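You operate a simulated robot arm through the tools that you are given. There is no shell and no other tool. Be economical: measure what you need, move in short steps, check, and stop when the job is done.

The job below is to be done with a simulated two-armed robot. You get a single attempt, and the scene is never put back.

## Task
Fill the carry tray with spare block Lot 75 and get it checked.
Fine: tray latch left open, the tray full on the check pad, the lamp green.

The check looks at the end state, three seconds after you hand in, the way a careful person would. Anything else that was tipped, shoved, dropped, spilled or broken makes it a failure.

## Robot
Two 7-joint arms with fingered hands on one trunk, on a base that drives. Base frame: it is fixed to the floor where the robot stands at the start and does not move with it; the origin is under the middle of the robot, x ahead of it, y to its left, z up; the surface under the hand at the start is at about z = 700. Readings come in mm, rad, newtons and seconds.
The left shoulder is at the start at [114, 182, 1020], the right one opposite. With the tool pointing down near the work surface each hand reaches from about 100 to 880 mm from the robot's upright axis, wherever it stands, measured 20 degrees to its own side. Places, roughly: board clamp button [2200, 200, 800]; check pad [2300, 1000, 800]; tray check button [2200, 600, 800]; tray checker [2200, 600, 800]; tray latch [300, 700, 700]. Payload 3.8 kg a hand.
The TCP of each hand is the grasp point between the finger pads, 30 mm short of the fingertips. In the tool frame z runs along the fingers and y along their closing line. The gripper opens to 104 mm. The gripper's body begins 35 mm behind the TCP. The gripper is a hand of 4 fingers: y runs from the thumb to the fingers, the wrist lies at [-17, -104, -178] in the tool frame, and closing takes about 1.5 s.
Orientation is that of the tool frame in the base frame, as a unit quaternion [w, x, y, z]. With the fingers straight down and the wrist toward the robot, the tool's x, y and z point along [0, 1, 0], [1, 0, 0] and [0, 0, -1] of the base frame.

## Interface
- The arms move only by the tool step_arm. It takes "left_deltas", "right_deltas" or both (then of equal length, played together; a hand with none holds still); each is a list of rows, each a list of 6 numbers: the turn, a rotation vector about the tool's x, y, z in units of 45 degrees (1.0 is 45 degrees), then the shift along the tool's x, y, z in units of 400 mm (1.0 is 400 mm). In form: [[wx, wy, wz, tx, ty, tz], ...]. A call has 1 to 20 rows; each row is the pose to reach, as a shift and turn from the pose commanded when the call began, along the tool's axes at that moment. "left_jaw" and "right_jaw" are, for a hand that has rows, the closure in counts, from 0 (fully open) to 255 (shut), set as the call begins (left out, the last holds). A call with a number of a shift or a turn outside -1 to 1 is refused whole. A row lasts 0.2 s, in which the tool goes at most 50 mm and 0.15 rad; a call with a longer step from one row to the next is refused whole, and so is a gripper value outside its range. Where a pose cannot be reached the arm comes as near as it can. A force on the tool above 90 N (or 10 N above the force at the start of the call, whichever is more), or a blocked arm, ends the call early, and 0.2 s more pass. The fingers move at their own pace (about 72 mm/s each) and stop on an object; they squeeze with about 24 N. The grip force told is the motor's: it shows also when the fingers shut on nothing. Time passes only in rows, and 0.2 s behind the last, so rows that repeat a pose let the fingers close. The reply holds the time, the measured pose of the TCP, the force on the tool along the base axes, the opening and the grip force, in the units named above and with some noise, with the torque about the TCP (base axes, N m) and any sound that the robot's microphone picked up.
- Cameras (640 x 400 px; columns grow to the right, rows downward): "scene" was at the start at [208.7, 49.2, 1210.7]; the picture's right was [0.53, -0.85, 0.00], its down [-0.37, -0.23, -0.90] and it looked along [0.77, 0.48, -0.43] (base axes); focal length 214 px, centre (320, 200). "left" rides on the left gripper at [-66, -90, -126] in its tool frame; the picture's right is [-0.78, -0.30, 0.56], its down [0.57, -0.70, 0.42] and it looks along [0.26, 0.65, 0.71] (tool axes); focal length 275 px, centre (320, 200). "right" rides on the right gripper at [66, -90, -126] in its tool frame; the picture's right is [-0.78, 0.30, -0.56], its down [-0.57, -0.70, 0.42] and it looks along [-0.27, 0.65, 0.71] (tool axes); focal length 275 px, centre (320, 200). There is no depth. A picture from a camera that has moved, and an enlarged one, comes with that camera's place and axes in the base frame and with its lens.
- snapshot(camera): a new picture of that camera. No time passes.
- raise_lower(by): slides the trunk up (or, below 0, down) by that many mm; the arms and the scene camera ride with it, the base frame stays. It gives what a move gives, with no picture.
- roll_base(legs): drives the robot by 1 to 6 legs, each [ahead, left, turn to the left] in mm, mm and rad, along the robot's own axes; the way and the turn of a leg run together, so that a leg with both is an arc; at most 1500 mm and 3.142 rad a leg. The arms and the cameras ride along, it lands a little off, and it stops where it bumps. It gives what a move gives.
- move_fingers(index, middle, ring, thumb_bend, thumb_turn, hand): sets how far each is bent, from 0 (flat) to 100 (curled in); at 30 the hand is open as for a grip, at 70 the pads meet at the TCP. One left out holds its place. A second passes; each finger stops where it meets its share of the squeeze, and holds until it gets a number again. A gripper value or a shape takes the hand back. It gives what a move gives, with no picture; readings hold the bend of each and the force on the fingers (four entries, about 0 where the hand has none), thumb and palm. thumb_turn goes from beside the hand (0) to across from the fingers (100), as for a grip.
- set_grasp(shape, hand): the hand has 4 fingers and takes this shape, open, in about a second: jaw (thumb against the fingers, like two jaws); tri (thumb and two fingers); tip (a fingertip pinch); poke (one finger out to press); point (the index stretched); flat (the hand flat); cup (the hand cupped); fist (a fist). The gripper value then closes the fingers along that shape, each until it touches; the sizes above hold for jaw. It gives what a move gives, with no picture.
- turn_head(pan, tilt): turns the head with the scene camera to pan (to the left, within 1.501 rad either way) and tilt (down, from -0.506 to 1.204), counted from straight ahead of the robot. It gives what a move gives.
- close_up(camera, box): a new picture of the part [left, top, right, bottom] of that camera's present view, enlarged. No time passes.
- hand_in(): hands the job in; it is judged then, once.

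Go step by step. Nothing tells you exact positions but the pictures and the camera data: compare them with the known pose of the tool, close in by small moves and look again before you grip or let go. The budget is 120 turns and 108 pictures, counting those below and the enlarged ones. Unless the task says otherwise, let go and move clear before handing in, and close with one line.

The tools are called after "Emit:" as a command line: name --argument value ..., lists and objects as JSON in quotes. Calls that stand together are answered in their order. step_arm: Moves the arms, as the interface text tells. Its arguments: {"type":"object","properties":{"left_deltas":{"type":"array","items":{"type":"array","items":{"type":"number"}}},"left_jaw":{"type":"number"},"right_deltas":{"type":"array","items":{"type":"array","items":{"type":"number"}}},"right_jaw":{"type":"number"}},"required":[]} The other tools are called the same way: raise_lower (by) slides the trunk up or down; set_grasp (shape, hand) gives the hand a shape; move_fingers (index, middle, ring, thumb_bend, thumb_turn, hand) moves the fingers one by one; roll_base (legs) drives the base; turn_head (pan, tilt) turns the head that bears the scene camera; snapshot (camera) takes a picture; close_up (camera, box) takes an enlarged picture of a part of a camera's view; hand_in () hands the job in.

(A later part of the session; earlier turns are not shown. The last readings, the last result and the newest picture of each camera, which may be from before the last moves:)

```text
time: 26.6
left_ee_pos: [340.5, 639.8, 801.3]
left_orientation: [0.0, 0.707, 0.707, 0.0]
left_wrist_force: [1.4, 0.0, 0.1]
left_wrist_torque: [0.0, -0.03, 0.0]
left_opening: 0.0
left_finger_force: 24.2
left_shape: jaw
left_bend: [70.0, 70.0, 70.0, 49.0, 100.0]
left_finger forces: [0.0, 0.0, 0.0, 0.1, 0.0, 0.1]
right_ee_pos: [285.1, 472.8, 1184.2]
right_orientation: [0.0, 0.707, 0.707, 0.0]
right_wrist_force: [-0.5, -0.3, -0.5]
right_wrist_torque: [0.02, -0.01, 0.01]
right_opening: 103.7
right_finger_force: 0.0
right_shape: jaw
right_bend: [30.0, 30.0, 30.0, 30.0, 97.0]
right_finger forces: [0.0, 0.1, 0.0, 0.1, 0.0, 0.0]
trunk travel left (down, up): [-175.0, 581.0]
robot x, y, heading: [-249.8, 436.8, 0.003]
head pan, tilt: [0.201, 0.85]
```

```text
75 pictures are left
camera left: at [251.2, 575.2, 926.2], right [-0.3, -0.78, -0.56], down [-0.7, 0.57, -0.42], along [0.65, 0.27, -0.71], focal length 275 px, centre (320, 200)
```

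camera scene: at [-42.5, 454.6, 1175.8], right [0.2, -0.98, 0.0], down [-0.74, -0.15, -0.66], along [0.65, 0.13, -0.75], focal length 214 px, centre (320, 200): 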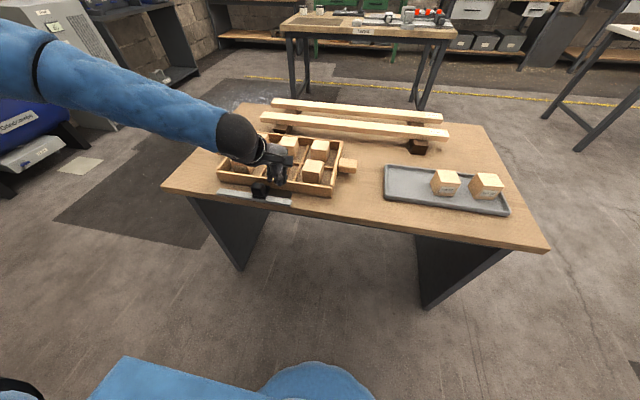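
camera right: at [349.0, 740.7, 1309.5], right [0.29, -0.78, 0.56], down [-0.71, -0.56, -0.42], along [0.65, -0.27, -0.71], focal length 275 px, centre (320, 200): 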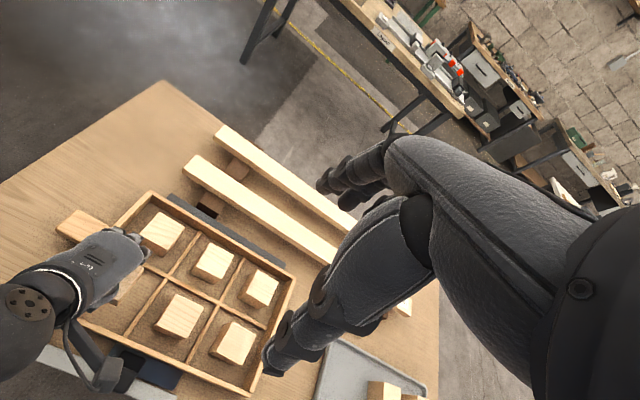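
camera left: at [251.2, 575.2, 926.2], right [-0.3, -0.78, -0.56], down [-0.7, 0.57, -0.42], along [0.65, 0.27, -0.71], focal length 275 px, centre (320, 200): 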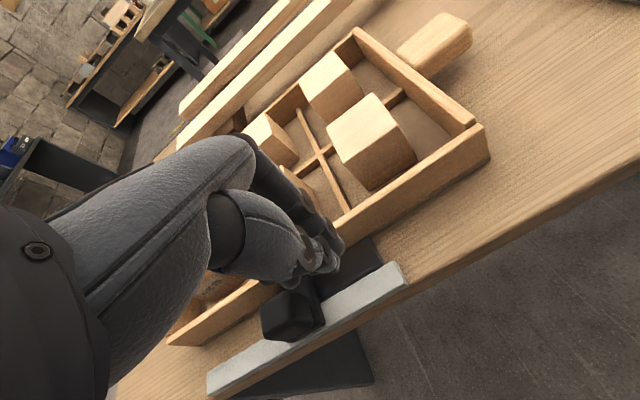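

I zoom to check finger/knob/wall clearances before descending.

Emit:
close_up --camera "scene" --box '[210, 125, 350, 215]'

Emit:
close_up --camera "left" --box '[200, 200, 420, 370]'

```text
4.44 times, centred on (280, 170) of scene
camera zoom: at [-42.5, 454.6, 1175.8], right [0.2, -0.98, 0.0], down [-0.74, -0.15, -0.66], along [0.65, 0.13, -0.75], focal length 953 px, centre (498, 333)
```

zoom: 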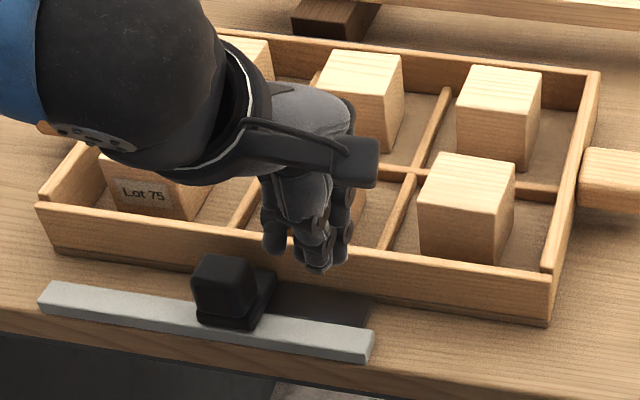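

```text
2.35 times, centred on (310, 285) of left
camera zoom: at [251.2, 575.2, 926.2], right [-0.3, -0.78, -0.56], down [-0.7, 0.57, -0.42], along [0.65, 0.27, -0.71], focal length 648 px, centre (344, 0)
```

zoom: 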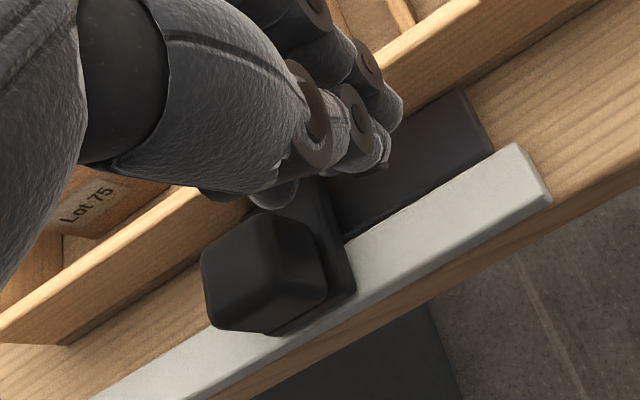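

The bundled fingers span about y 604–672 and the knob starts at y≈691. I shift 10 mm right and lower to knob height.

Emit:
step_arm --left_deltas '[[0, 0, 0, -0.025, -0.015, 0], [0, 0, 0, -0.025, -0.015, 0.05], [0, 0, 0, -0.025, -0.015, 0.09], [0, 0, 0, -0.025, -0.015, 0.103], [0, 0, 0, -0.025, -0.015, 0.103]]'

Emit:
close_up --camera "scene" --box '[210, 125, 350, 215]'

Emit:
close_up --camera "left" --box '[200, 200, 420, 370]'

```text
time: 27.8
left_ee_pos: [334.4, 627.6, 762.3]
left_orientation: [0.0, 0.706, 0.708, 0.0]
left_wrist_force: [0.9, -0.2, -0.4]
left_wrist_torque: [-0.02, -0.01, 0.01]
left_opening: 0.0
left_finger_force: 23.8
left_shape: jaw
left_bend: [70.0, 70.0, 70.0, 49.0, 100.0]
left_finger forces: [0.0, 0.0, 0.1, 0.0, 0.0, 0.0]
right_ee_pos: [286.1, 470.8, 1183.2]
right_orientation: [-0.001, 0.706, 0.708, 0.0]
right_wrist_force: [-0.9, 0.2, 0.5]
right_wrist_torque: [0.03, 0.0, 0.04]
right_opening: 103.9
right_finger_force: 0.1
right_shape: jaw
right_bend: [30.0, 30.0, 30.0, 30.0, 97.0]
right_finger forces: [0.0, 0.0, 0.0, 0.0, 0.0, 0.0]
trunk travel left (down, up): [-175.0, 581.0]
robot x, y, heading: [-249.3, 438.4, -0.0]
head pan, tilt: [0.201, 0.85]
```

```text
4.44 times, centred on (280, 170) of scene
camera zoom: at [-42.3, 454.6, 1175.7], right [0.2, -0.98, 0.0], down [-0.74, -0.15, -0.66], along [0.65, 0.13, -0.75], focal length 953 px, centre (498, 333)
```

zoom: 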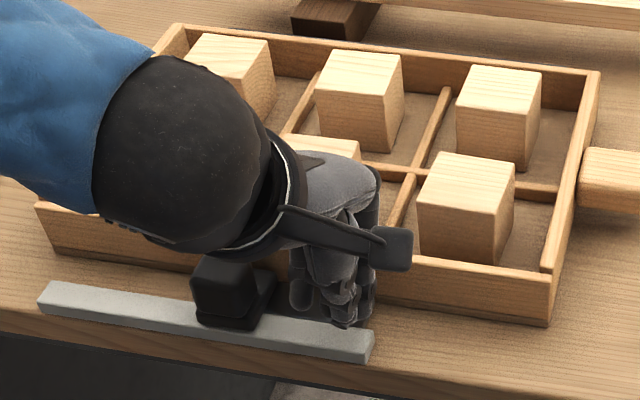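

```text
2.35 times, centred on (310, 285) of left
camera zoom: at [245.3, 562.4, 886.6], right [-0.29, -0.78, -0.56], down [-0.7, 0.57, -0.42], along [0.65, 0.27, -0.71], focal length 648 px, centre (344, 0)
```

zoom: 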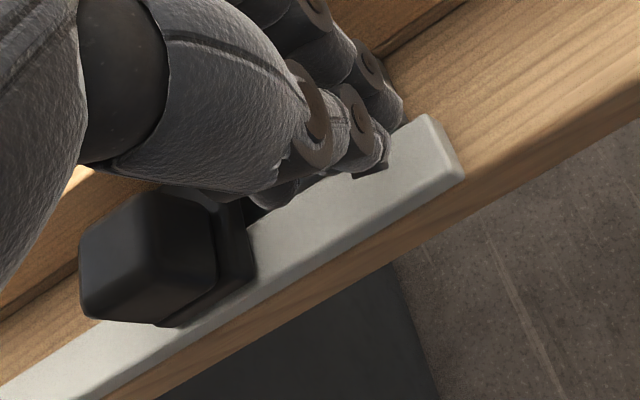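

Positioned beside the knob at its height. I push left slowly.

Emit:
step_arm --left_deltas '[[0, 0, 0, 0.04, 0, 0], [0, 0, 0, 0.07, 0, 0], [0, 0, 0, 0.1, 0, 0], [0, 0, 0, 0.13, 0, 0], [0, 0, 0, 0.16, 0, 0], [0, 0, 0, 0.19, 0, 0], [0, 0, 0, 0.22, 0, 0]]'

Emit:
close_up --camera "scene" --box '[190, 125, 350, 225]'

```text
time: 29.4
left_ee_pos: [332.8, 715.6, 761.0]
left_orientation: [-0.001, 0.707, 0.707, -0.002]
left_wrist_force: [0.8, -1.2, -0.2]
left_wrist_torque: [-0.01, -0.01, -0.07]
left_opening: 0.0
left_finger_force: 23.8
left_shape: jaw
left_bend: [70.0, 70.0, 70.0, 49.0, 100.0]
left_finger forces: [0.0, 0.1, 1.2, 0.0, 0.1, 0.1]
right_ee_pos: [285.3, 473.3, 1183.6]
right_orientation: [0.0, 0.706, 0.708, 0.001]
right_wrist_force: [0.7, -0.2, 0.2]
right_wrist_torque: [0.03, 0.02, 0.04]
right_opening: 103.7
right_finger_force: 0.1
right_shape: jaw
right_bend: [30.0, 30.0, 30.0, 30.0, 97.0]
right_finger forces: [0.0, 0.0, 0.0, 0.0, 0.0, 0.1]
trunk travel left (down, up): [-175.0, 581.0]
robot x, y, heading: [-248.7, 436.6, 0.001]
head pan, tilt: [0.201, 0.85]
```

```text
4.00 times, centred on (270, 175) of scene
camera zoom: at [-42.2, 454.7, 1175.7], right [0.2, -0.98, 0.0], down [-0.74, -0.15, -0.66], along [0.65, 0.13, -0.75], focal length 858 px, centre (520, 300)
```

zoom: 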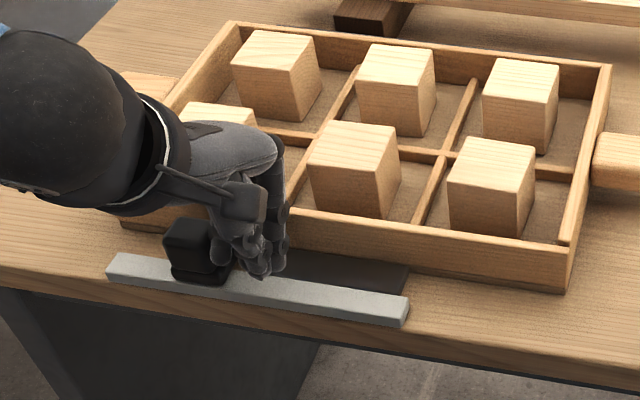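

The knob slides easily. I push on toward the rail's end.

Emit:
step_arm --left_deltas '[[0, 0, 0, 0.03, 0, 0], [0, 0, 0, 0.06, 0, 0], [0, 0, 0, 0.09, 0, 0], [0, 0, 0, 0.12, 0, 0]]'

Emit:
close_up --camera "scene" --box '[190, 125, 350, 225]'

```text
time: 30.4
left_ee_pos: [330.5, 744.7, 764.8]
left_orientation: [0.005, 0.716, 0.698, -0.009]
left_wrist_force: [0.4, -62.3, -9.3]
left_wrist_torque: [-0.88, 0.08, -0.65]
left_opening: 0.0
left_finger_force: 23.4
left_shape: jaw
left_bend: [70.0, 70.0, 70.0, 49.0, 100.0]
left_finger forces: [0.0, 0.1, 55.9, 0.1, 0.0, 0.0]
right_ee_pos: [287.0, 465.6, 1182.8]
right_orientation: [-0.001, 0.707, 0.707, 0.002]
right_wrist_force: [0.1, 0.2, -0.4]
right_wrist_torque: [0.03, -0.01, -0.01]
right_opening: 103.6
right_finger_force: 0.0
right_shape: jaw
right_bend: [30.0, 30.0, 30.0, 30.0, 97.0]
right_finger forces: [0.0, 0.1, 0.0, 0.0, 0.0, 0.0]
trunk travel left (down, up): [-175.0, 581.0]
robot x, y, heading: [-248.9, 438.7, 0.002]
head pan, tilt: [0.201, 0.85]
```

```text
4.00 times, centred on (270, 175) of scene
camera zoom: at [-41.4, 448.1, 1175.4], right [0.2, -0.98, 0.0], down [-0.74, -0.15, -0.66], along [0.65, 0.13, -0.75], focal length 858 px, centre (520, 300)
```

zoom: 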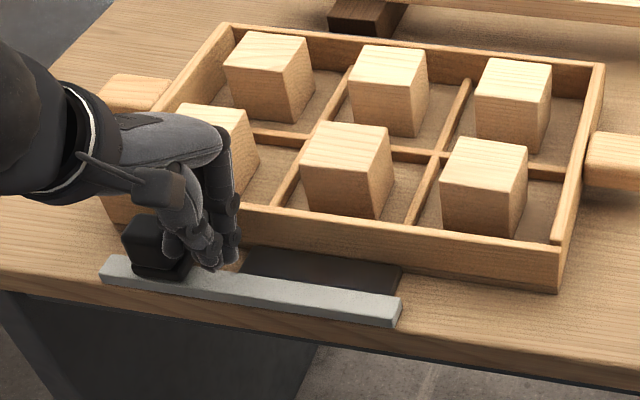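

The slider has hit its end stop, well clear of the dark plate. I back off right and rise.

Emit:
step_arm --left_deltas '[[0, 0, 0, -0.08, 0, 0], [0, 0, 0, -0.14, 0, 0], [0, 0, 0, -0.17, 0, -0.05], [0, 0, 0, -0.17, 0, -0.15], [0, 0, 0, -0.17, 0, -0.27], [0, 0, 0, -0.17, 0, -0.38], [0, 0, 0, -0.17, 0, -0.5]]' --left_jaw 0

Emit:
snapshot --camera "scene"

Emit:
close_up --camera "scene" --box '[190, 125, 350, 225]'

```text
time: 32.0
left_ee_pos: [331.7, 694.1, 961.0]
left_orientation: [-0.001, 0.706, 0.708, 0.0]
left_wrist_force: [-0.3, 0.0, -0.3]
left_wrist_torque: [0.03, -0.01, 0.02]
left_opening: 103.8
left_finger_force: 0.0
left_shape: jaw
left_bend: [30.0, 30.0, 30.0, 30.0, 97.0]
left_finger forces: [0.1, 0.0, 0.1, 0.1, 0.0, 0.0]
right_ee_pos: [285.5, 472.9, 1184.3]
right_orientation: [0.0, 0.707, 0.708, 0.0]
right_wrist_force: [-0.1, 0.3, -0.2]
right_wrist_torque: [0.03, 0.0, -0.01]
right_opening: 103.9
right_finger_force: 0.0
right_shape: jaw
right_bend: [30.0, 30.0, 30.0, 30.0, 97.0]
right_finger forces: [0.1, 0.1, 0.0, 0.1, 0.1, 0.0]
trunk travel left (down, up): [-175.0, 581.0]
robot x, y, heading: [-252.2, 440.3, 0.004]
head pan, tilt: [0.201, 0.85]
```

```text
68 pictures are left
camera scene: at [-42.9, 454.3, 1175.9], right [0.2, -0.98, 0.0], down [-0.74, -0.15, -0.66], along [0.65, 0.13, -0.75], focal length 214 px, centre (320, 200)
```

scene: 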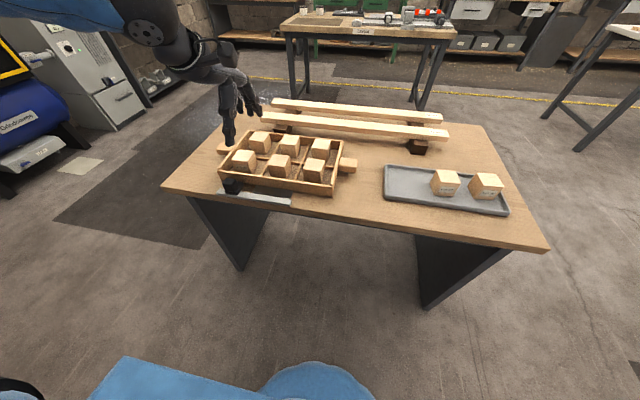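

```text
4.00 times, centred on (270, 175) of scene
camera zoom: at [-42.9, 454.3, 1175.9], right [0.2, -0.98, 0.0], down [-0.74, -0.15, -0.66], along [0.65, 0.13, -0.75], focal length 858 px, centre (520, 300)
```

zoom: 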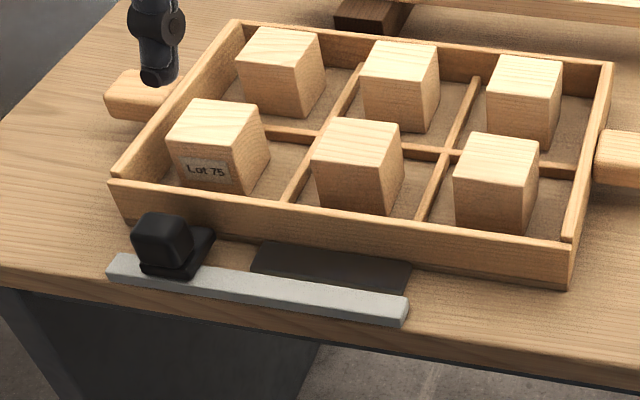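

The latch is open with the slider clear of the plate and the tray full. Next I line up centred with the tray (y≈688) so both hands can take the handles (left ≈[501, 900], right ≈[501, 477]).

Emit:
roll_base --legs '[[0, 248, 0], [150, 0, 0]]'

Emit:
step_arm --left_deltas '[[0, 0, 0, -0.05, 0.02, 0.0], [0, 0, 0, -0.1, 0.04, 0.0], [0, 0, 0, -0.1, 0.045, 0.05], [0, 0, 0, -0.1, 0.045, 0.1], [0, 0, 0, -0.1, 0.045, 0.15], [0, 0, 0, -0.1, 0.045, 0.2], [0, 0, 0, -0.1, 0.045, 0.2], [0, 0, 0, -0.1, 0.045, 0.2]]' --right_deltas '[[0, 0, 0, -0.1, 0.03, 0.0], [0, 0, 0, -0.2, 0.06, 0.0], [0, 0, 0, -0.3, 0.09, 0.05], [0, 0, 0, -0.4, 0.12, 0.1], [0, 0, 0, -0.5, 0.15, 0.15], [0, 0, 0, -0.6, 0.16, 0.2], [0, 0, 0, -0.615, 0.16, 0.3], [0, 0, 0, -0.615, 0.16, 0.4]]'

Emit:
snapshot --camera "scene"

Emit:
snapshot --camera "left"

Emit:
snapshot --camera "right"

```text
time: 34.8
left_ee_pos: [487.7, 939.4, 959.9]
left_orientation: [0.0, 0.707, 0.707, -0.001]
left_wrist_force: [0.3, 0.7, 0.0]
left_wrist_torque: [0.0, 0.05, 0.02]
left_opening: 103.9
left_finger_force: 0.0
left_shape: jaw
left_bend: [30.0, 30.0, 30.0, 30.0, 97.0]
left_finger forces: [0.1, 0.0, 0.0, 0.0, 0.0, 0.0]
right_ee_pos: [440.4, 717.4, 1184.1]
right_orientation: [0.0, 0.708, 0.706, -0.001]
right_wrist_force: [-0.6, 0.3, -0.2]
right_wrist_torque: [0.0, 0.03, -0.01]
right_opening: 103.7
right_finger_force: 0.0
right_shape: jaw
right_bend: [30.0, 30.0, 30.0, 30.0, 97.0]
right_finger forces: [0.0, 0.1, 0.1, 0.1, 0.1, 0.0]
trunk travel left (down, up): [-175.0, 581.0]
robot x, y, heading: [-99.4, 683.1, -0.003]
head pan, tilt: [0.201, 0.85]
```

```text
time: 36.6
left_ee_pos: [504.3, 896.6, 878.2]
left_orientation: [-0.001, 0.708, 0.706, -0.001]
left_wrist_force: [0.3, 0.4, 0.4]
left_wrist_torque: [0.03, 0.01, 0.02]
left_opening: 103.7
left_finger_force: 0.2
left_shape: jaw
left_bend: [30.0, 30.0, 30.0, 30.0, 97.0]
left_finger forces: [0.0, 0.1, 0.0, 0.1, 0.1, 0.0]
right_ee_pos: [503.9, 467.5, 1023.4]
right_orientation: [0.0, 0.708, 0.707, 0.0]
right_wrist_force: [-0.5, -0.2, 0.8]
right_wrist_torque: [-0.04, 0.03, 0.0]
right_opening: 103.9
right_finger_force: 0.0
right_shape: jaw
right_bend: [30.0, 30.0, 30.0, 30.0, 97.0]
right_finger forces: [0.1, 0.1, 0.0, 0.0, 0.0, 0.0]
trunk travel left (down, up): [-175.0, 581.0]
robot x, y, heading: [-97.3, 683.2, 0.001]
head pan, tilt: [0.201, 0.85]
```

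```text
66 pictures are left
camera scene: at [111.5, 699.9, 1175.5], right [0.2, -0.98, 0.0], down [-0.74, -0.15, -0.66], along [0.65, 0.13, -0.75], focal length 214 px, centre (320, 200)
```

scene: 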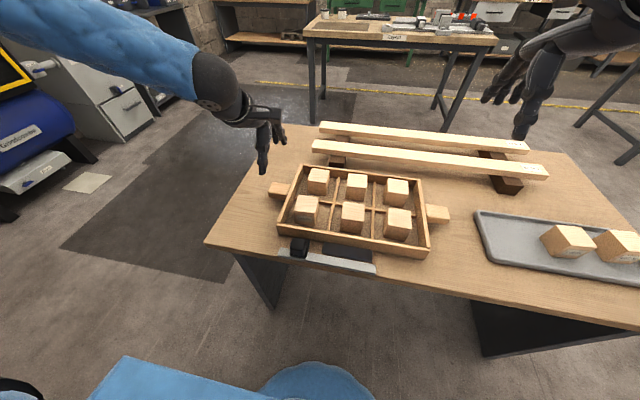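

```text
65 pictures are left
camera left: at [414.6, 832.5, 1004.3], right [-0.3, -0.78, -0.56], down [-0.7, 0.57, -0.42], along [0.65, 0.26, -0.71], focal length 275 px, centre (320, 200)
```

left: 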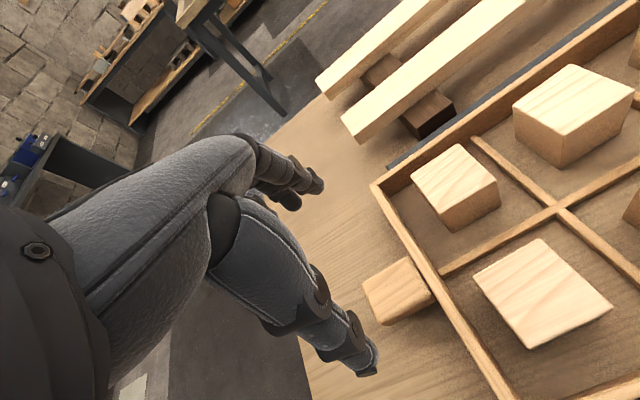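

```text
64 pictures are left
camera right: at [414.5, 535.4, 1148.9], right [0.29, -0.78, 0.56], down [-0.7, -0.57, -0.42], along [0.65, -0.27, -0.71], focal length 275 px, centre (320, 200)
```

right: 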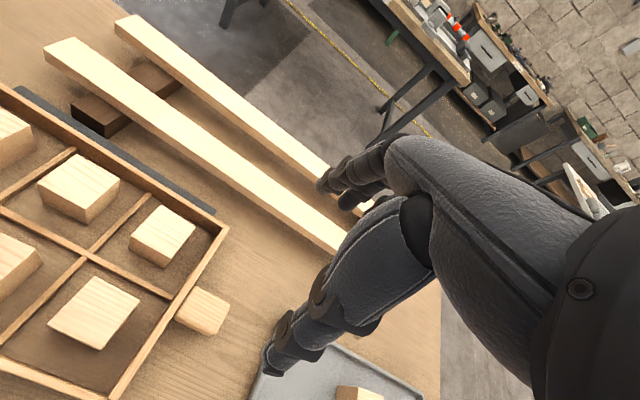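

I zoom onto both handles for exact position and height.

Emit:
close_up --camera "left" --box '[340, 230, 480, 350]'

Emit:
close_up --camera "right" --box '[150, 260, 290, 380]'

Emit:
close_up --camera "scene" --box '[255, 155, 465, 275]'

```text
3.33 times, centred on (410, 290) of left
camera zoom: at [414.6, 832.5, 1004.3], right [-0.3, -0.78, -0.56], down [-0.7, 0.57, -0.42], along [0.65, 0.26, -0.71], focal length 918 px, centre (20, -100)
```

zoom: 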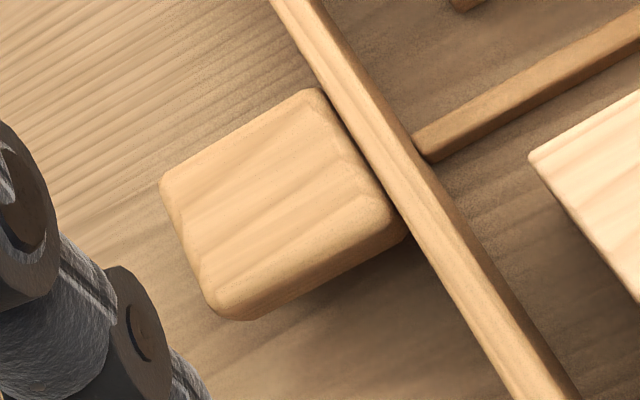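

```text
3.33 times, centred on (220, 320) of right
camera zoom: at [414.5, 535.4, 1148.9], right [0.29, -0.78, 0.56], down [-0.7, -0.57, -0.42], along [0.65, -0.27, -0.71], focal length 918 px, centre (653, -200)
```

zoom: 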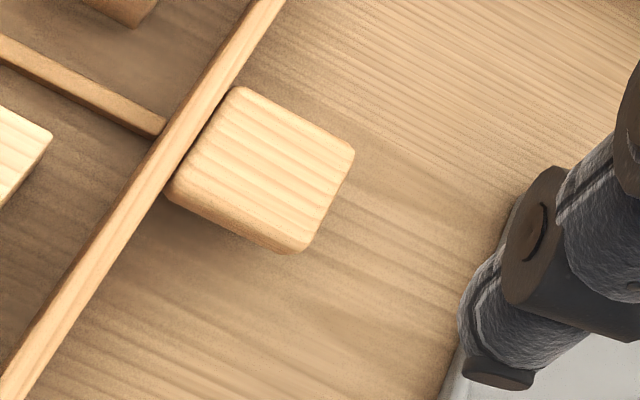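

```text
3.05 times, centred on (360, 215) of scene
camera zoom: at [111.5, 699.9, 1175.5], right [0.2, -0.98, 0.0], down [-0.74, -0.15, -0.66], along [0.65, 0.13, -0.75], focal length 654 px, centre (198, 154)
```

zoom: 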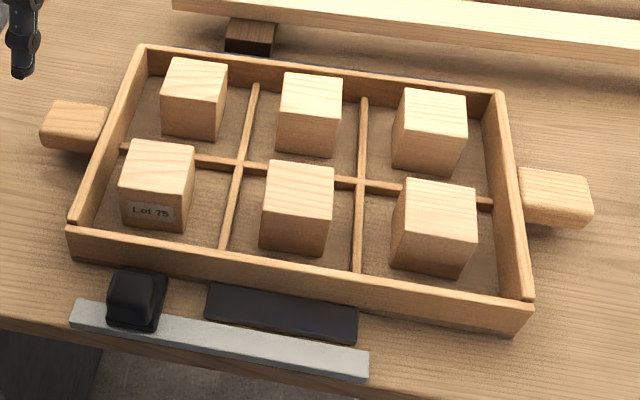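

Handles: left top centre ≈[502, 891, 747], right ≈[501, 477, 747], about 40 mm wide, 56 mm long. I lower both hands to just above, slightly outboard so the fingers clear the tray walls.

Emit:
step_arm --left_deltas '[[0, 0, 0, 0.0185, -0.007, 0], [0, 0, 0, 0.0185, -0.007, 0.05], [0, 0, 0, 0.0185, -0.007, 0.1], [0, 0, 0, 0.0185, -0.007, 0.15], [0, 0, 0, 0.0185, -0.007, 0.19], [0, 0, 0, 0.0185, -0.007, 0.22], [0, 0, 0, 0.0185, -0.007, 0.22]]' --right_deltas '[[0, 0, 0, -0.004, -0.007, 0.1], [0, 0, 0, -0.004, -0.007, 0.2], [0, 0, 0, -0.004, -0.007, 0.3], [0, 0, 0, -0.004, -0.007, 0.4], [0, 0, 0, -0.004, -0.007, 0.5], [0, 0, 0, -0.004, -0.007, 0.583], [0, 0, 0, -0.004, -0.007, 0.583]]' --left_jaw 20 --right_jaw 20

Emit:
close_up --camera "scene" --box '[245, 145, 475, 275]'

Emit:
snapshot --camera "left"

Emit:
snapshot --camera "right"

```text
time: 38.2
left_ee_pos: [501.1, 907.5, 793.8]
left_orientation: [-0.001, 0.707, 0.707, -0.001]
left_wrist_force: [0.2, -0.3, -0.5]
left_wrist_torque: [0.0, -0.03, -0.01]
left_opening: 96.2
left_finger_force: 0.0
left_shape: jaw
left_bend: [33.0, 31.0, 30.0, 31.0, 97.0]
left_finger forces: [0.0, 0.0, 0.0, 0.1, 0.0, 0.0]
right_ee_pos: [503.2, 469.3, 792.4]
right_orientation: [0.0, 0.708, 0.706, 0.001]
right_wrist_force: [0.1, 0.6, 0.9]
right_wrist_torque: [0.0, -0.01, 0.02]
right_opening: 96.1
right_finger_force: 0.0
right_shape: jaw
right_bend: [33.0, 31.0, 30.0, 31.0, 97.0]
right_finger forces: [0.0, 0.1, 0.0, 0.1, 0.1, 0.0]
trunk travel left (down, up): [-175.0, 581.0]
robot x, y, heading: [-93.6, 686.1, -0.002]
head pan, tilt: [0.201, 0.85]
```

```text
2.78 times, centred on (360, 210) of scene
camera zoom: at [110.9, 700.1, 1175.8], right [0.2, -0.98, 0.0], down [-0.74, -0.15, -0.66], along [0.65, 0.13, -0.75], focal length 597 px, centre (209, 172)
```

zoom: 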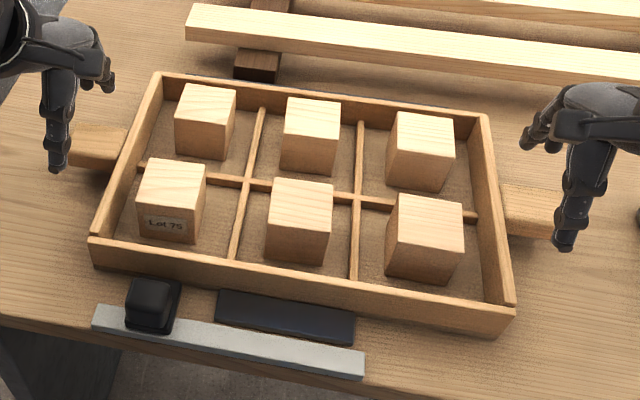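

```text
59 pictures are left
camera left: at [410.6, 842.9, 918.8], right [-0.3, -0.78, -0.56], down [-0.7, 0.57, -0.42], along [0.65, 0.26, -0.71], focal length 275 px, centre (320, 200)
```

left: 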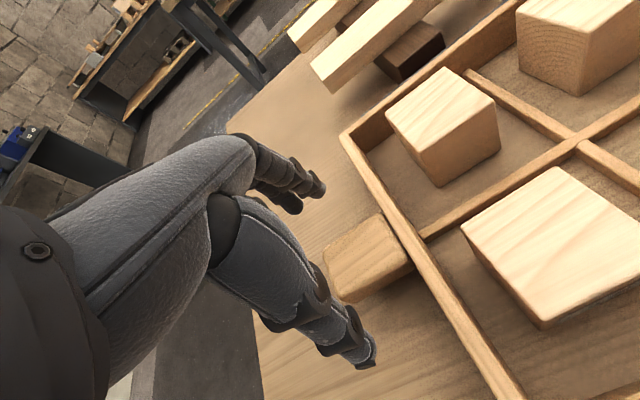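

```text
58 pictures are left
camera right: at [413.2, 535.7, 917.6], right [0.3, -0.78, 0.56], down [-0.7, -0.57, -0.42], along [0.65, -0.27, -0.71], focal length 275 px, centre (320, 200)
```

right: 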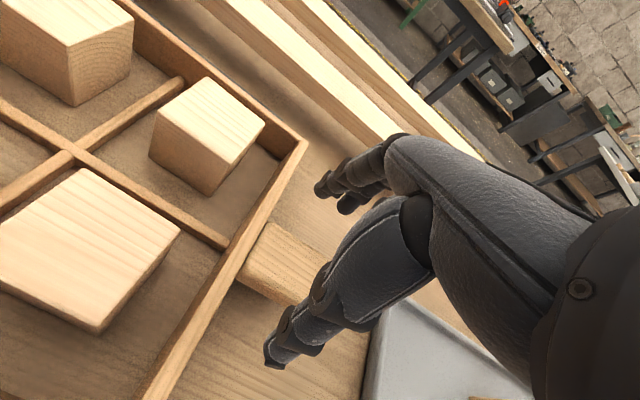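

Both hands straddle their handles. I lower to grip height.

Emit:
step_arm --left_deltas '[[0, 0, 0, -0.01, 0, 0.05], [0, 0, 0, -0.01, 0, 0.1], [0, 0, 0, -0.01, 0, 0.135], [0, 0, 0, -0.01, 0, 0.135]]' --right_deltas '[[0, 0, 0, -0.005, -0.002, 0.05], [0, 0, 0, -0.005, -0.002, 0.1], [0, 0, 0, -0.005, -0.002, 0.132], [0, 0, 0, -0.005, -0.002, 0.132]]'

Emit:
close_up --camera "scene" --box '[245, 145, 475, 275]'

Emit:
close_up --camera "right" --box '[180, 120, 500, 400]'

```text
time: 39.2
left_ee_pos: [500.9, 902.4, 738.8]
left_orientation: [-0.001, 0.708, 0.706, -0.001]
left_wrist_force: [0.4, 0.8, 0.3]
left_wrist_torque: [0.01, 0.02, -0.01]
left_opening: 96.3
left_finger_force: 0.1
left_shape: jaw
left_bend: [33.0, 31.0, 30.0, 31.0, 97.0]
left_finger forces: [0.1, 0.0, 0.1, 0.1, 0.1, 0.0]
right_ee_pos: [500.2, 467.8, 739.8]
right_orientation: [0.0, 0.707, 0.707, 0.0]
right_wrist_force: [0.4, 0.1, -0.1]
right_wrist_torque: [0.0, 0.02, 0.01]
right_opening: 95.9
right_finger_force: 0.1
right_shape: jaw
right_bend: [33.0, 31.0, 30.0, 31.0, 97.0]
right_finger forces: [0.1, 0.1, 0.0, 0.0, 0.0, 0.0]
trunk travel left (down, up): [-175.0, 581.0]
robot x, y, heading: [-97.6, 683.4, -0.002]
head pan, tilt: [0.201, 0.85]
```

```text
2.78 times, centred on (360, 210) of scene
camera zoom: at [110.9, 700.1, 1175.7], right [0.2, -0.98, 0.0], down [-0.74, -0.15, -0.66], along [0.65, 0.13, -0.75], focal length 597 px, centre (209, 172)
```

zoom: 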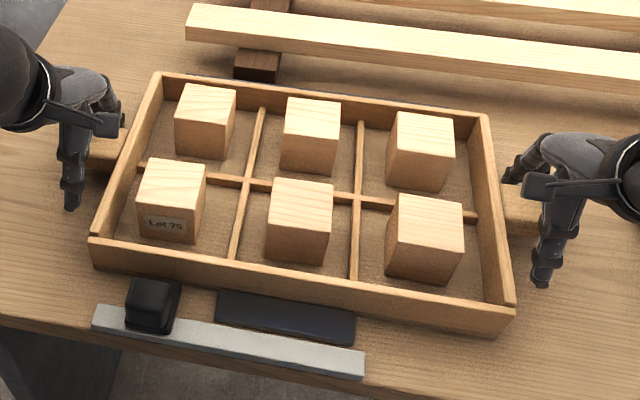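

```text
1.43 times, centred on (340, 260) of right
camera zoom: at [410.5, 533.3, 865.5], right [0.3, -0.78, 0.56], down [-0.7, -0.57, -0.42], along [0.65, -0.27, -0.71], focal length 393 px, centre (291, 114)
```

zoom: 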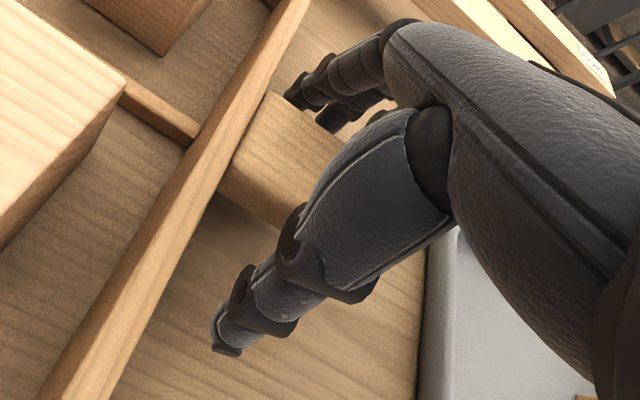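

Everything is clear and straddling. I close both hands together.

Emit:
step_arm --left_deltas '[[0, 0, 0, 0, 0, 0], [0, 0, 0, 0, 0, 0], [0, 0, 0, 0, 0, 0], [0, 0, 0, 0, 0, 0], [0, 0, 0, 0, 0, 0], [0, 0, 0, 0, 0, 0], [0, 0, 0, 0, 0, 0], [0, 0, 0, 0, 0, 0], [0, 0, 0, 0, 0, 0]]' --right_deltas '[[0, 0, 0, 0, 0, 0], [0, 0, 0, 0, 0, 0], [0, 0, 0, 0, 0, 0], [0, 0, 0, 0, 0, 0], [0, 0, 0, 0, 0, 0], [0, 0, 0, 0, 0, 0], [0, 0, 0, 0, 0, 0], [0, 0, 0, 0, 0, 0], [0, 0, 0, 0, 0, 0]]' --left_jaw 255 --right_jaw 255

Emit:
close_up --camera "scene" --box '[245, 145, 475, 275]'

```text
time: 41.2
left_ee_pos: [500.2, 903.7, 738.1]
left_orientation: [-0.001, 0.707, 0.707, -0.001]
left_wrist_force: [-6.9, 0.5, -2.1]
left_wrist_torque: [-0.01, 0.23, 0.03]
left_opening: 35.1
left_finger_force: 23.8
left_shape: jaw
left_bend: [74.0, 51.0, 53.0, 74.0, 100.0]
left_finger forces: [12.1, 5.9, 0.0, 0.0, 22.4, 0.1]
right_ee_pos: [499.9, 466.9, 739.3]
right_orientation: [-0.001, 0.707, 0.707, -0.001]
right_wrist_force: [-5.6, -0.3, 0.0]
right_wrist_torque: [0.0, 0.26, -0.06]
right_opening: 35.9
right_finger_force: 24.0
right_shape: jaw
right_bend: [74.0, 51.0, 53.0, 74.0, 100.0]
right_finger forces: [12.1, 6.0, 0.0, 0.1, 21.8, 0.1]
trunk travel left (down, up): [-175.0, 581.0]
robot x, y, heading: [-90.9, 684.4, -0.001]
head pan, tilt: [0.201, 0.85]
```

```text
2.78 times, centred on (360, 210) of scene
camera zoom: at [111.0, 700.2, 1175.6], right [0.2, -0.98, 0.0], down [-0.74, -0.15, -0.66], along [0.65, 0.13, -0.75], focal length 597 px, centre (209, 172)
```

zoom: 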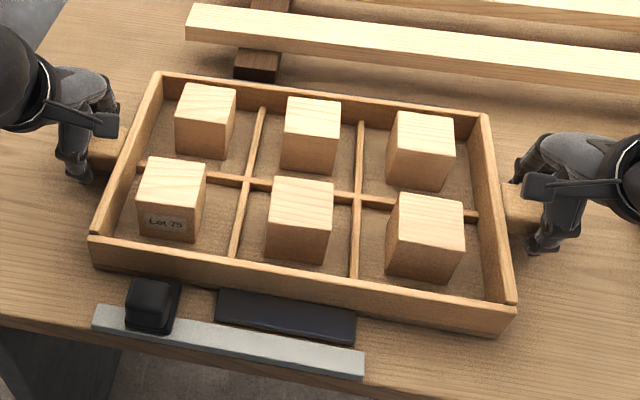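

Both handles are gripped (35 mm, 24 N) and the tray hasn't shifted. I lift slightly with the trunk, so both hands rise as one.

Emit:
raise_lower --by 40

Emit:
snapshot --camera "scene"

```text
time: 42.0
left_ee_pos: [502.7, 903.1, 776.7]
left_orientation: [-0.001, 0.707, 0.708, 0.001]
left_wrist_force: [0.4, 0.4, -4.4]
left_wrist_torque: [-0.08, -0.01, 0.08]
left_opening: 34.9
left_finger_force: 24.8
left_shape: jaw
left_bend: [74.0, 52.0, 53.0, 75.0, 100.0]
left_finger forces: [13.1, 5.8, 0.0, 0.0, 20.5, 0.0]
right_ee_pos: [500.6, 466.5, 775.3]
right_orientation: [-0.001, 0.708, 0.706, 0.0]
right_wrist_force: [0.0, -0.6, -4.4]
right_wrist_torque: [0.04, 0.04, -0.1]
right_opening: 36.3
right_finger_force: 24.7
right_shape: jaw
right_bend: [74.0, 50.0, 53.0, 75.0, 100.0]
right_finger forces: [13.4, 5.9, 0.1, 0.0, 20.4, 0.0]
trunk travel left (down, up): [-215.0, 541.0]
robot x, y, heading: [-96.9, 683.4, -0.003]
head pan, tilt: [0.201, 0.85]
```

```text
54 pictures are left
camera scene: at [91.7, 700.2, 1216.9], right [0.2, -0.98, 0.0], down [-0.74, -0.15, -0.66], along [0.65, 0.13, -0.75], focal length 214 px, centre (320, 200)
```

scene: 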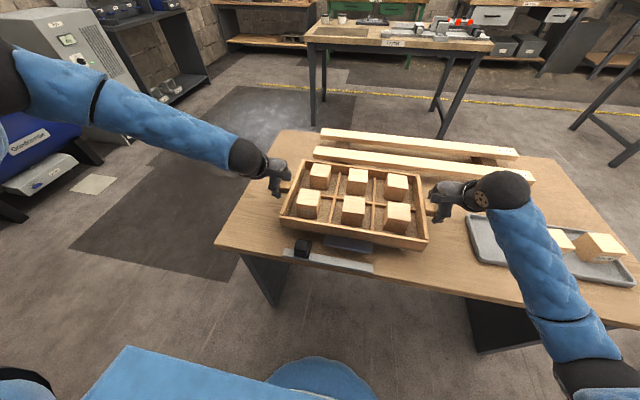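

The tray came free and level. I raise it more, back away from the table, and look toward the check table.

Emit:
raise_lower --by 220

Emit:
roll_base --legs '[[-300, 0, 0], [0, 700, 0]]'

Emit:
turn_head --pan -0.1 --tilt 0.45

Emit:
snapshot --camera "scene"

```text
time: 44.4
left_ee_pos: [498.4, 902.1, 1019.9]
left_orientation: [0.014, 0.708, 0.706, 0.014]
left_wrist_force: [0.0, 0.8, -4.3]
left_wrist_torque: [0.03, 0.04, 0.1]
left_opening: 35.1
left_finger_force: 23.9
left_shape: jaw
left_bend: [74.0, 52.0, 53.0, 75.0, 100.0]
left_finger forces: [14.6, 4.4, 0.1, 0.1, 19.9, 0.0]
right_ee_pos: [499.7, 467.8, 996.1]
right_orientation: [-0.001, 0.707, 0.707, 0.0]
right_wrist_force: [0.0, -1.0, -4.5]
right_wrist_torque: [0.02, -0.02, -0.03]
right_opening: 35.8
right_finger_force: 24.1
right_shape: jaw
right_bend: [74.0, 51.0, 53.0, 75.0, 100.0]
right_finger forces: [11.8, 4.9, 0.0, 0.1, 20.0, 0.1]
trunk travel left (down, up): [-435.0, 321.0]
robot x, y, heading: [-95.0, 687.0, -0.002]
head pan, tilt: [0.201, 0.85]
```

```text
time: 46.4
left_ee_pos: [220.5, 903.5, 1018.7]
left_orientation: [0.011, 0.706, 0.708, 0.012]
left_wrist_force: [-0.1, -1.2, -4.6]
left_wrist_torque: [0.02, 0.06, 0.09]
left_opening: 34.8
left_finger_force: 24.1
left_shape: jaw
left_bend: [74.0, 52.0, 53.0, 75.0, 100.0]
left_finger forces: [13.9, 4.9, 0.0, 0.0, 19.9, 0.1]
right_ee_pos: [223.4, 468.9, 994.2]
right_orientation: [-0.004, 0.706, 0.709, -0.003]
right_wrist_force: [0.7, 1.6, -4.7]
right_wrist_torque: [0.09, 0.02, -0.03]
right_opening: 35.8
right_finger_force: 24.2
right_shape: jaw
right_bend: [74.0, 51.0, 53.0, 75.0, 100.0]
right_finger forces: [12.0, 5.0, 0.1, 0.1, 19.7, 0.0]
trunk travel left (down, up): [-435.0, 321.0]
robot x, y, heading: [-375.4, 684.2, 0.002]
head pan, tilt: [0.201, 0.85]
stopped in leg 1: the robot was blocked; the commanded pose is now the measured one
```

```text
time: 47.3
left_ee_pos: [220.0, 903.9, 1019.3]
left_orientation: [0.011, 0.706, 0.708, 0.013]
left_wrist_force: [-0.6, -1.0, -4.6]
left_wrist_torque: [0.03, 0.06, 0.09]
left_opening: 34.9
left_finger_force: 23.8
left_shape: jaw
left_bend: [74.0, 52.0, 53.0, 75.0, 100.0]
left_finger forces: [13.9, 4.7, 0.0, 0.1, 20.0, 0.1]
right_ee_pos: [223.6, 469.7, 994.3]
right_orientation: [-0.002, 0.706, 0.708, -0.002]
right_wrist_force: [-1.0, 0.4, -3.9]
right_wrist_torque: [0.05, 0.0, -0.04]
right_opening: 35.9
right_finger_force: 24.3
right_shape: jaw
right_bend: [74.0, 51.0, 53.0, 75.0, 100.0]
right_finger forces: [12.0, 5.0, 0.0, 0.0, 19.8, 0.1]
trunk travel left (down, up): [-435.0, 321.0]
robot x, y, heading: [-368.3, 680.6, 0.003]
head pan, tilt: [-0.099, 0.45]
```

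```text
53 pictures are left
camera scene: at [-248.2, 674.4, 1475.2], right [-0.1, -1.0, 0.0], down [-0.43, 0.04, -0.9], along [0.9, -0.09, -0.44], focal length 214 px, centre (320, 200)
```

scene: 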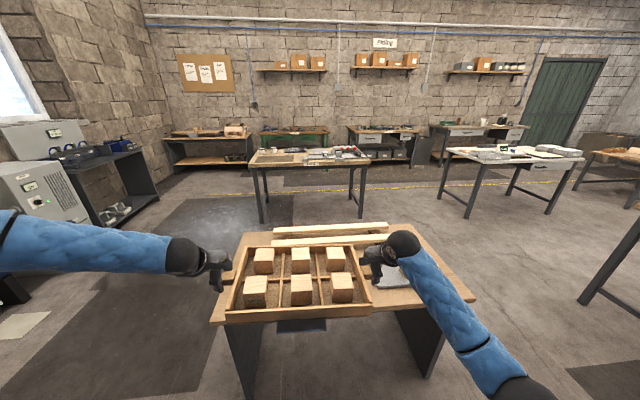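

The lift left the left hand about 24 mm high with a slight pitch, and the base bumped something when backing. I level the left hand first, gently, and glance back at what I touched.

Emit:
step_arm --left_deltas '[[0.011, 0, 0, 0, 0, 0.015], [0.022, 0, 0, 0, 0, 0.03], [0.033, 0, 0, 0, 0, 0.045], [0.044, 0, 0, 0, 0, 0.061], [0.044, 0, 0, 0, 0, 0.061]]'

Emit:
turn_head --pan 1.5 --tilt 0.6

Emit:
snapshot --camera "scene"

Emit:
turn_head --pan -1.5 --tilt 0.6

Emit:
snapshot --camera "scene"

```text
time: 48.5
left_ee_pos: [212.8, 911.9, 1006.2]
left_orientation: [0.0, 0.707, 0.708, -0.001]
left_wrist_force: [0.4, -12.9, -4.3]
left_wrist_torque: [-0.15, -0.02, -0.05]
left_opening: 33.4
left_finger_force: 23.9
left_shape: jaw
left_bend: [74.0, 54.0, 53.0, 76.0, 99.0]
left_finger forces: [14.6, 2.9, 0.0, 0.1, 19.5, 0.0]
left hand out of reach, approached as far as the arm can: row 1, 2, 3, 4, 5
right_ee_pos: [224.1, 470.1, 994.5]
right_orientation: [-0.003, 0.706, 0.709, -0.002]
right_wrist_force: [-1.0, 11.9, -3.9]
right_wrist_torque: [0.13, 0.11, 0.11]
right_opening: 34.1
right_finger_force: 23.8
right_shape: jaw
right_bend: [74.0, 53.0, 53.0, 76.0, 100.0]
right_finger forces: [14.3, 3.7, 0.0, 0.0, 18.0, 0.0]
trunk travel left (down, up): [-435.0, 321.0]
robot x, y, heading: [-369.9, 680.1, 0.005]
head pan, tilt: [-0.099, 0.45]
```

```text
time: 50.1
left_ee_pos: [213.9, 913.0, 1005.8]
left_orientation: [0.0, 0.706, 0.708, 0.0]
left_wrist_force: [0.7, -15.9, -5.4]
left_wrist_torque: [-0.16, -0.03, -0.1]
left_opening: 33.4
left_finger_force: 23.6
left_shape: jaw
left_bend: [74.0, 54.0, 53.0, 76.0, 99.0]
left_finger forces: [14.6, 3.1, 0.1, 0.0, 19.3, 0.0]
right_ee_pos: [224.0, 470.0, 996.7]
right_orientation: [-0.003, 0.706, 0.708, -0.002]
right_wrist_force: [-1.0, 15.6, -4.0]
right_wrist_torque: [0.19, 0.1, 0.23]
right_opening: 34.0
right_finger_force: 23.8
right_shape: jaw
right_bend: [74.0, 53.0, 53.0, 76.0, 100.0]
right_finger forces: [14.3, 3.9, 0.0, 0.0, 17.7, 0.1]
trunk travel left (down, up): [-435.0, 321.0]
robot x, y, heading: [-372.8, 681.6, -0.002]
head pan, tilt: [1.499, 0.6]
```

```text
52 pictures are left
camera scene: at [-333.4, 771.5, 1461.8], right [1.0, -0.07, 0.0], down [-0.04, -0.56, -0.83], along [0.06, 0.82, -0.56], focal length 214 px, centre (320, 200)
```

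scene: 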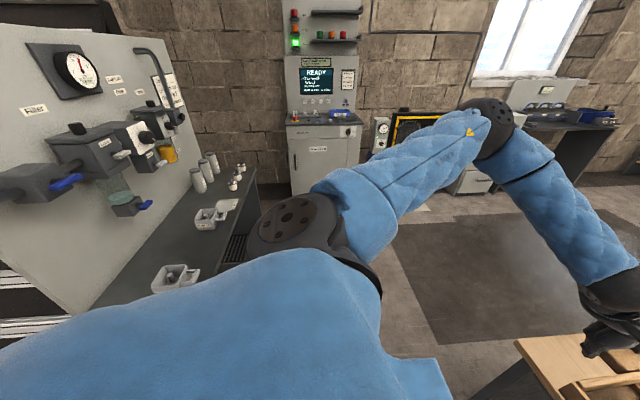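

```text
time: 52.7
left_ee_pos: [212.1, 912.1, 1005.3]
left_orientation: [0.0, 0.707, 0.708, 0.0]
left_wrist_force: [0.5, -16.2, -4.9]
left_wrist_torque: [-0.17, -0.06, -0.08]
left_opening: 33.4
left_finger_force: 23.5
left_shape: jaw
left_bend: [74.0, 54.0, 53.0, 76.0, 99.0]
left_finger forces: [14.7, 3.0, 0.0, 0.1, 19.2, 0.0]
right_ee_pos: [223.7, 469.7, 994.9]
right_orientation: [-0.003, 0.705, 0.709, -0.001]
right_wrist_force: [-0.7, 14.8, -3.3]
right_wrist_torque: [0.2, 0.13, 0.21]
right_opening: 34.2
right_finger_force: 23.7
right_shape: jaw
right_bend: [74.0, 53.0, 53.0, 76.0, 99.0]
right_finger forces: [14.4, 3.8, 0.0, 0.0, 17.7, 0.1]
trunk travel left (down, up): [-435.0, 321.0]
robot x, y, heading: [-369.1, 684.3, 0.003]
head pan, tilt: [-1.499, 0.6]
```

```text
51 pictures are left
camera scene: at [-333.1, 595.2, 1461.8], right [-1.0, -0.07, 0.0], down [-0.04, 0.56, -0.83], along [0.06, -0.82, -0.56], focal length 214 px, centre (320, 200)
```

scene: 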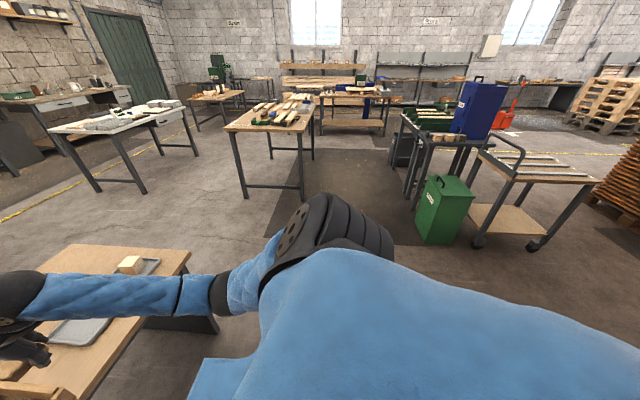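

Behind me is a heavy wall bench, its things standing upright; no harm visible. The left hand, near a limit, now pulls outward with about 16 N, so I ease it back inward and slightly forward.

Emit:
step_arm --left_deltas '[[0, 0, 0, -0.008, 0.008, 0], [0, 0, 0, -0.015, 0.016, 0], [0, 0, 0, -0.02, 0.025, 0], [0, 0, 0, -0.02, 0.025, 0]]'

```text
time: 53.7
left_ee_pos: [214.3, 911.9, 1010.1]
left_orientation: [0.0, 0.706, 0.709, 0.0]
left_wrist_force: [1.0, -10.0, -4.8]
left_wrist_torque: [-0.13, -0.05, -0.01]
left_opening: 32.9
left_finger_force: 24.3
left_shape: jaw
left_bend: [74.0, 54.0, 53.0, 76.0, 99.0]
left_finger forces: [14.7, 3.0, 0.0, 0.0, 19.4, 0.0]
left hand out of reach, approached as far as the arm can: row 1, 2, 3, 4
right_ee_pos: [223.8, 469.6, 995.6]
right_orientation: [-0.001, 0.706, 0.708, -0.001]
right_wrist_force: [-0.3, 10.1, -4.2]
right_wrist_torque: [0.12, 0.05, 0.11]
right_opening: 33.9
right_finger_force: 24.1
right_shape: jaw
right_bend: [74.0, 53.0, 53.0, 76.0, 100.0]
right_finger forces: [14.3, 4.3, 0.0, 0.0, 17.7, 0.1]
trunk travel left (down, up): [-435.0, 321.0]
robot x, y, heading: [-368.7, 682.5, -0.0]
head pan, tilt: [-1.499, 0.6]
```

The left arm won't come further, so instead I bring the right hand to match: a little left, back, and up, to release tension and level the tray.

Emit:
step_arm --right_deltas '[[0, 0, 0, 0.006, -0.007, -0.01], [0, 0, 0, 0.012, -0.014, -0.02], [0, 0, 0, 0.018, -0.02, -0.032], [0, 0, 0, 0.018, -0.02, -0.032]]'

Emit:
turn_head --pan 0 --tilt 0.7

Emit:
snapshot --camera "scene"

```text
time: 54.7
left_ee_pos: [215.4, 911.5, 1009.2]
left_orientation: [-0.002, 0.705, 0.709, 0.001]
left_wrist_force: [-1.1, 7.6, -4.1]
left_wrist_torque: [0.03, -0.06, 0.31]
left_opening: 32.8
left_finger_force: 24.3
left_shape: jaw
left_bend: [75.0, 54.0, 53.0, 76.0, 100.0]
left_finger forces: [14.6, 4.5, 0.0, 0.1, 20.8, 0.1]
right_ee_pos: [215.5, 473.7, 1008.7]
right_orientation: [-0.001, 0.707, 0.708, -0.004]
right_wrist_force: [0.4, -8.1, -3.9]
right_wrist_torque: [-0.08, 0.11, -0.38]
right_opening: 33.6
right_finger_force: 23.5
right_shape: jaw
right_bend: [74.0, 53.0, 53.0, 76.0, 100.0]
right_finger forces: [16.1, 3.4, 0.1, 0.0, 18.3, 0.0]
trunk travel left (down, up): [-435.0, 321.0]
robot x, y, heading: [-370.3, 680.7, -0.001]
head pan, tilt: [-1.499, 0.6]
```

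```text
time: 56.3
left_ee_pos: [214.5, 910.4, 1011.4]
left_orientation: [0.0, 0.705, 0.709, 0.001]
left_wrist_force: [-0.3, 15.5, -4.4]
left_wrist_torque: [0.1, -0.05, 0.51]
left_opening: 32.6
left_finger_force: 24.0
left_shape: jaw
left_bend: [75.0, 54.0, 53.0, 76.0, 100.0]
left_finger forces: [15.8, 3.9, 0.0, 0.1, 20.3, 0.0]
right_ee_pos: [215.8, 476.1, 1007.5]
right_orientation: [-0.002, 0.706, 0.708, -0.001]
right_wrist_force: [0.5, -14.9, -4.5]
right_wrist_torque: [-0.15, 0.09, -0.52]
right_opening: 33.4
right_finger_force: 24.7
right_shape: jaw
right_bend: [74.0, 53.0, 53.0, 76.0, 100.0]
right_finger forces: [16.6, 3.3, 0.0, 0.1, 18.5, 0.0]
trunk travel left (down, up): [-435.0, 321.0]
robot x, y, heading: [-373.0, 686.2, -0.001]
head pan, tilt: [0.0, 0.7]
```

```text
50 pictures are left
camera scene: at [-254.7, 683.5, 1453.1], right [0.0, -1.0, 0.0], down [-0.64, 0.0, -0.76], along [0.76, 0.0, -0.64], focal length 214 px, centre (320, 200)
```

scene: 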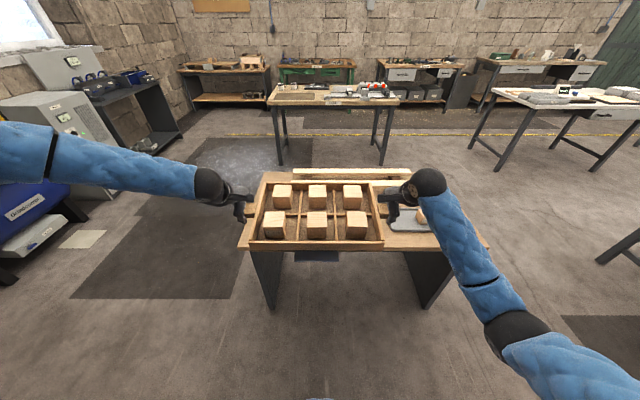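

Level now, but slightly squeezed together (15 N); I ease the right hand out 3 mm.

Emit:
step_arm --right_deltas '[[0, 0, 0, -0.004, 0, 0], [0, 0, 0, -0.007, 0, 0], [0, 0, 0, -0.007, 0, 0]]'

Emit:
roll_base --legs '[[0, 540, 0]]'

```text
time: 57.1
left_ee_pos: [213.7, 908.7, 1010.4]
left_orientation: [0.0, 0.706, 0.708, 0.0]
left_wrist_force: [0.1, 8.4, -4.4]
left_wrist_torque: [0.03, -0.05, 0.35]
left_opening: 32.6
left_finger_force: 23.9
left_shape: jaw
left_bend: [75.0, 54.0, 53.0, 76.0, 100.0]
left_finger forces: [15.8, 3.7, 0.1, 0.0, 20.1, 0.0]
right_ee_pos: [214.0, 472.6, 1008.9]
right_orientation: [-0.002, 0.705, 0.709, -0.001]
right_wrist_force: [0.3, -8.1, -4.2]
right_wrist_torque: [-0.05, 0.11, -0.43]
right_opening: 33.8
right_finger_force: 24.3
right_shape: jaw
right_bend: [74.0, 53.0, 53.0, 76.0, 100.0]
right_finger forces: [16.5, 3.3, 0.0, 0.0, 18.4, 0.1]
trunk travel left (down, up): [-435.0, 321.0]
robot x, y, heading: [-374.8, 682.7, -0.001]
head pan, tilt: [0.0, 0.7]
```

```text
time: 60.3
left_ee_pos: [200.6, 1451.0, 1008.6]
left_orientation: [-0.001, 0.68, 0.733, -0.002]
left_wrist_force: [0.1, -1.2, -4.3]
left_wrist_torque: [0.0, 0.02, 0.13]
left_opening: 32.7
left_finger_force: 23.9
left_shape: jaw
left_bend: [75.0, 54.0, 53.0, 76.0, 100.0]
left_finger forces: [15.1, 3.4, 0.0, 0.0, 18.7, 0.0]
right_ee_pos: [233.6, 1014.0, 1005.6]
right_orientation: [-0.003, 0.68, 0.733, -0.004]
right_wrist_force: [-0.4, 0.3, -4.1]
right_wrist_torque: [0.04, 0.04, -0.13]
right_opening: 33.5
right_finger_force: 23.9
right_shape: jaw
right_bend: [75.0, 54.0, 53.0, 76.0, 100.0]
right_finger forces: [15.7, 3.2, 0.0, 0.0, 18.2, 0.0]
trunk travel left (down, up): [-435.0, 321.0]
robot x, y, heading: [-365.0, 1175.8, 0.075]
head pan, tilt: [0.0, 0.7]
stopped in leg 1: the robot was blocked; the commanded pose is now the measured one
```

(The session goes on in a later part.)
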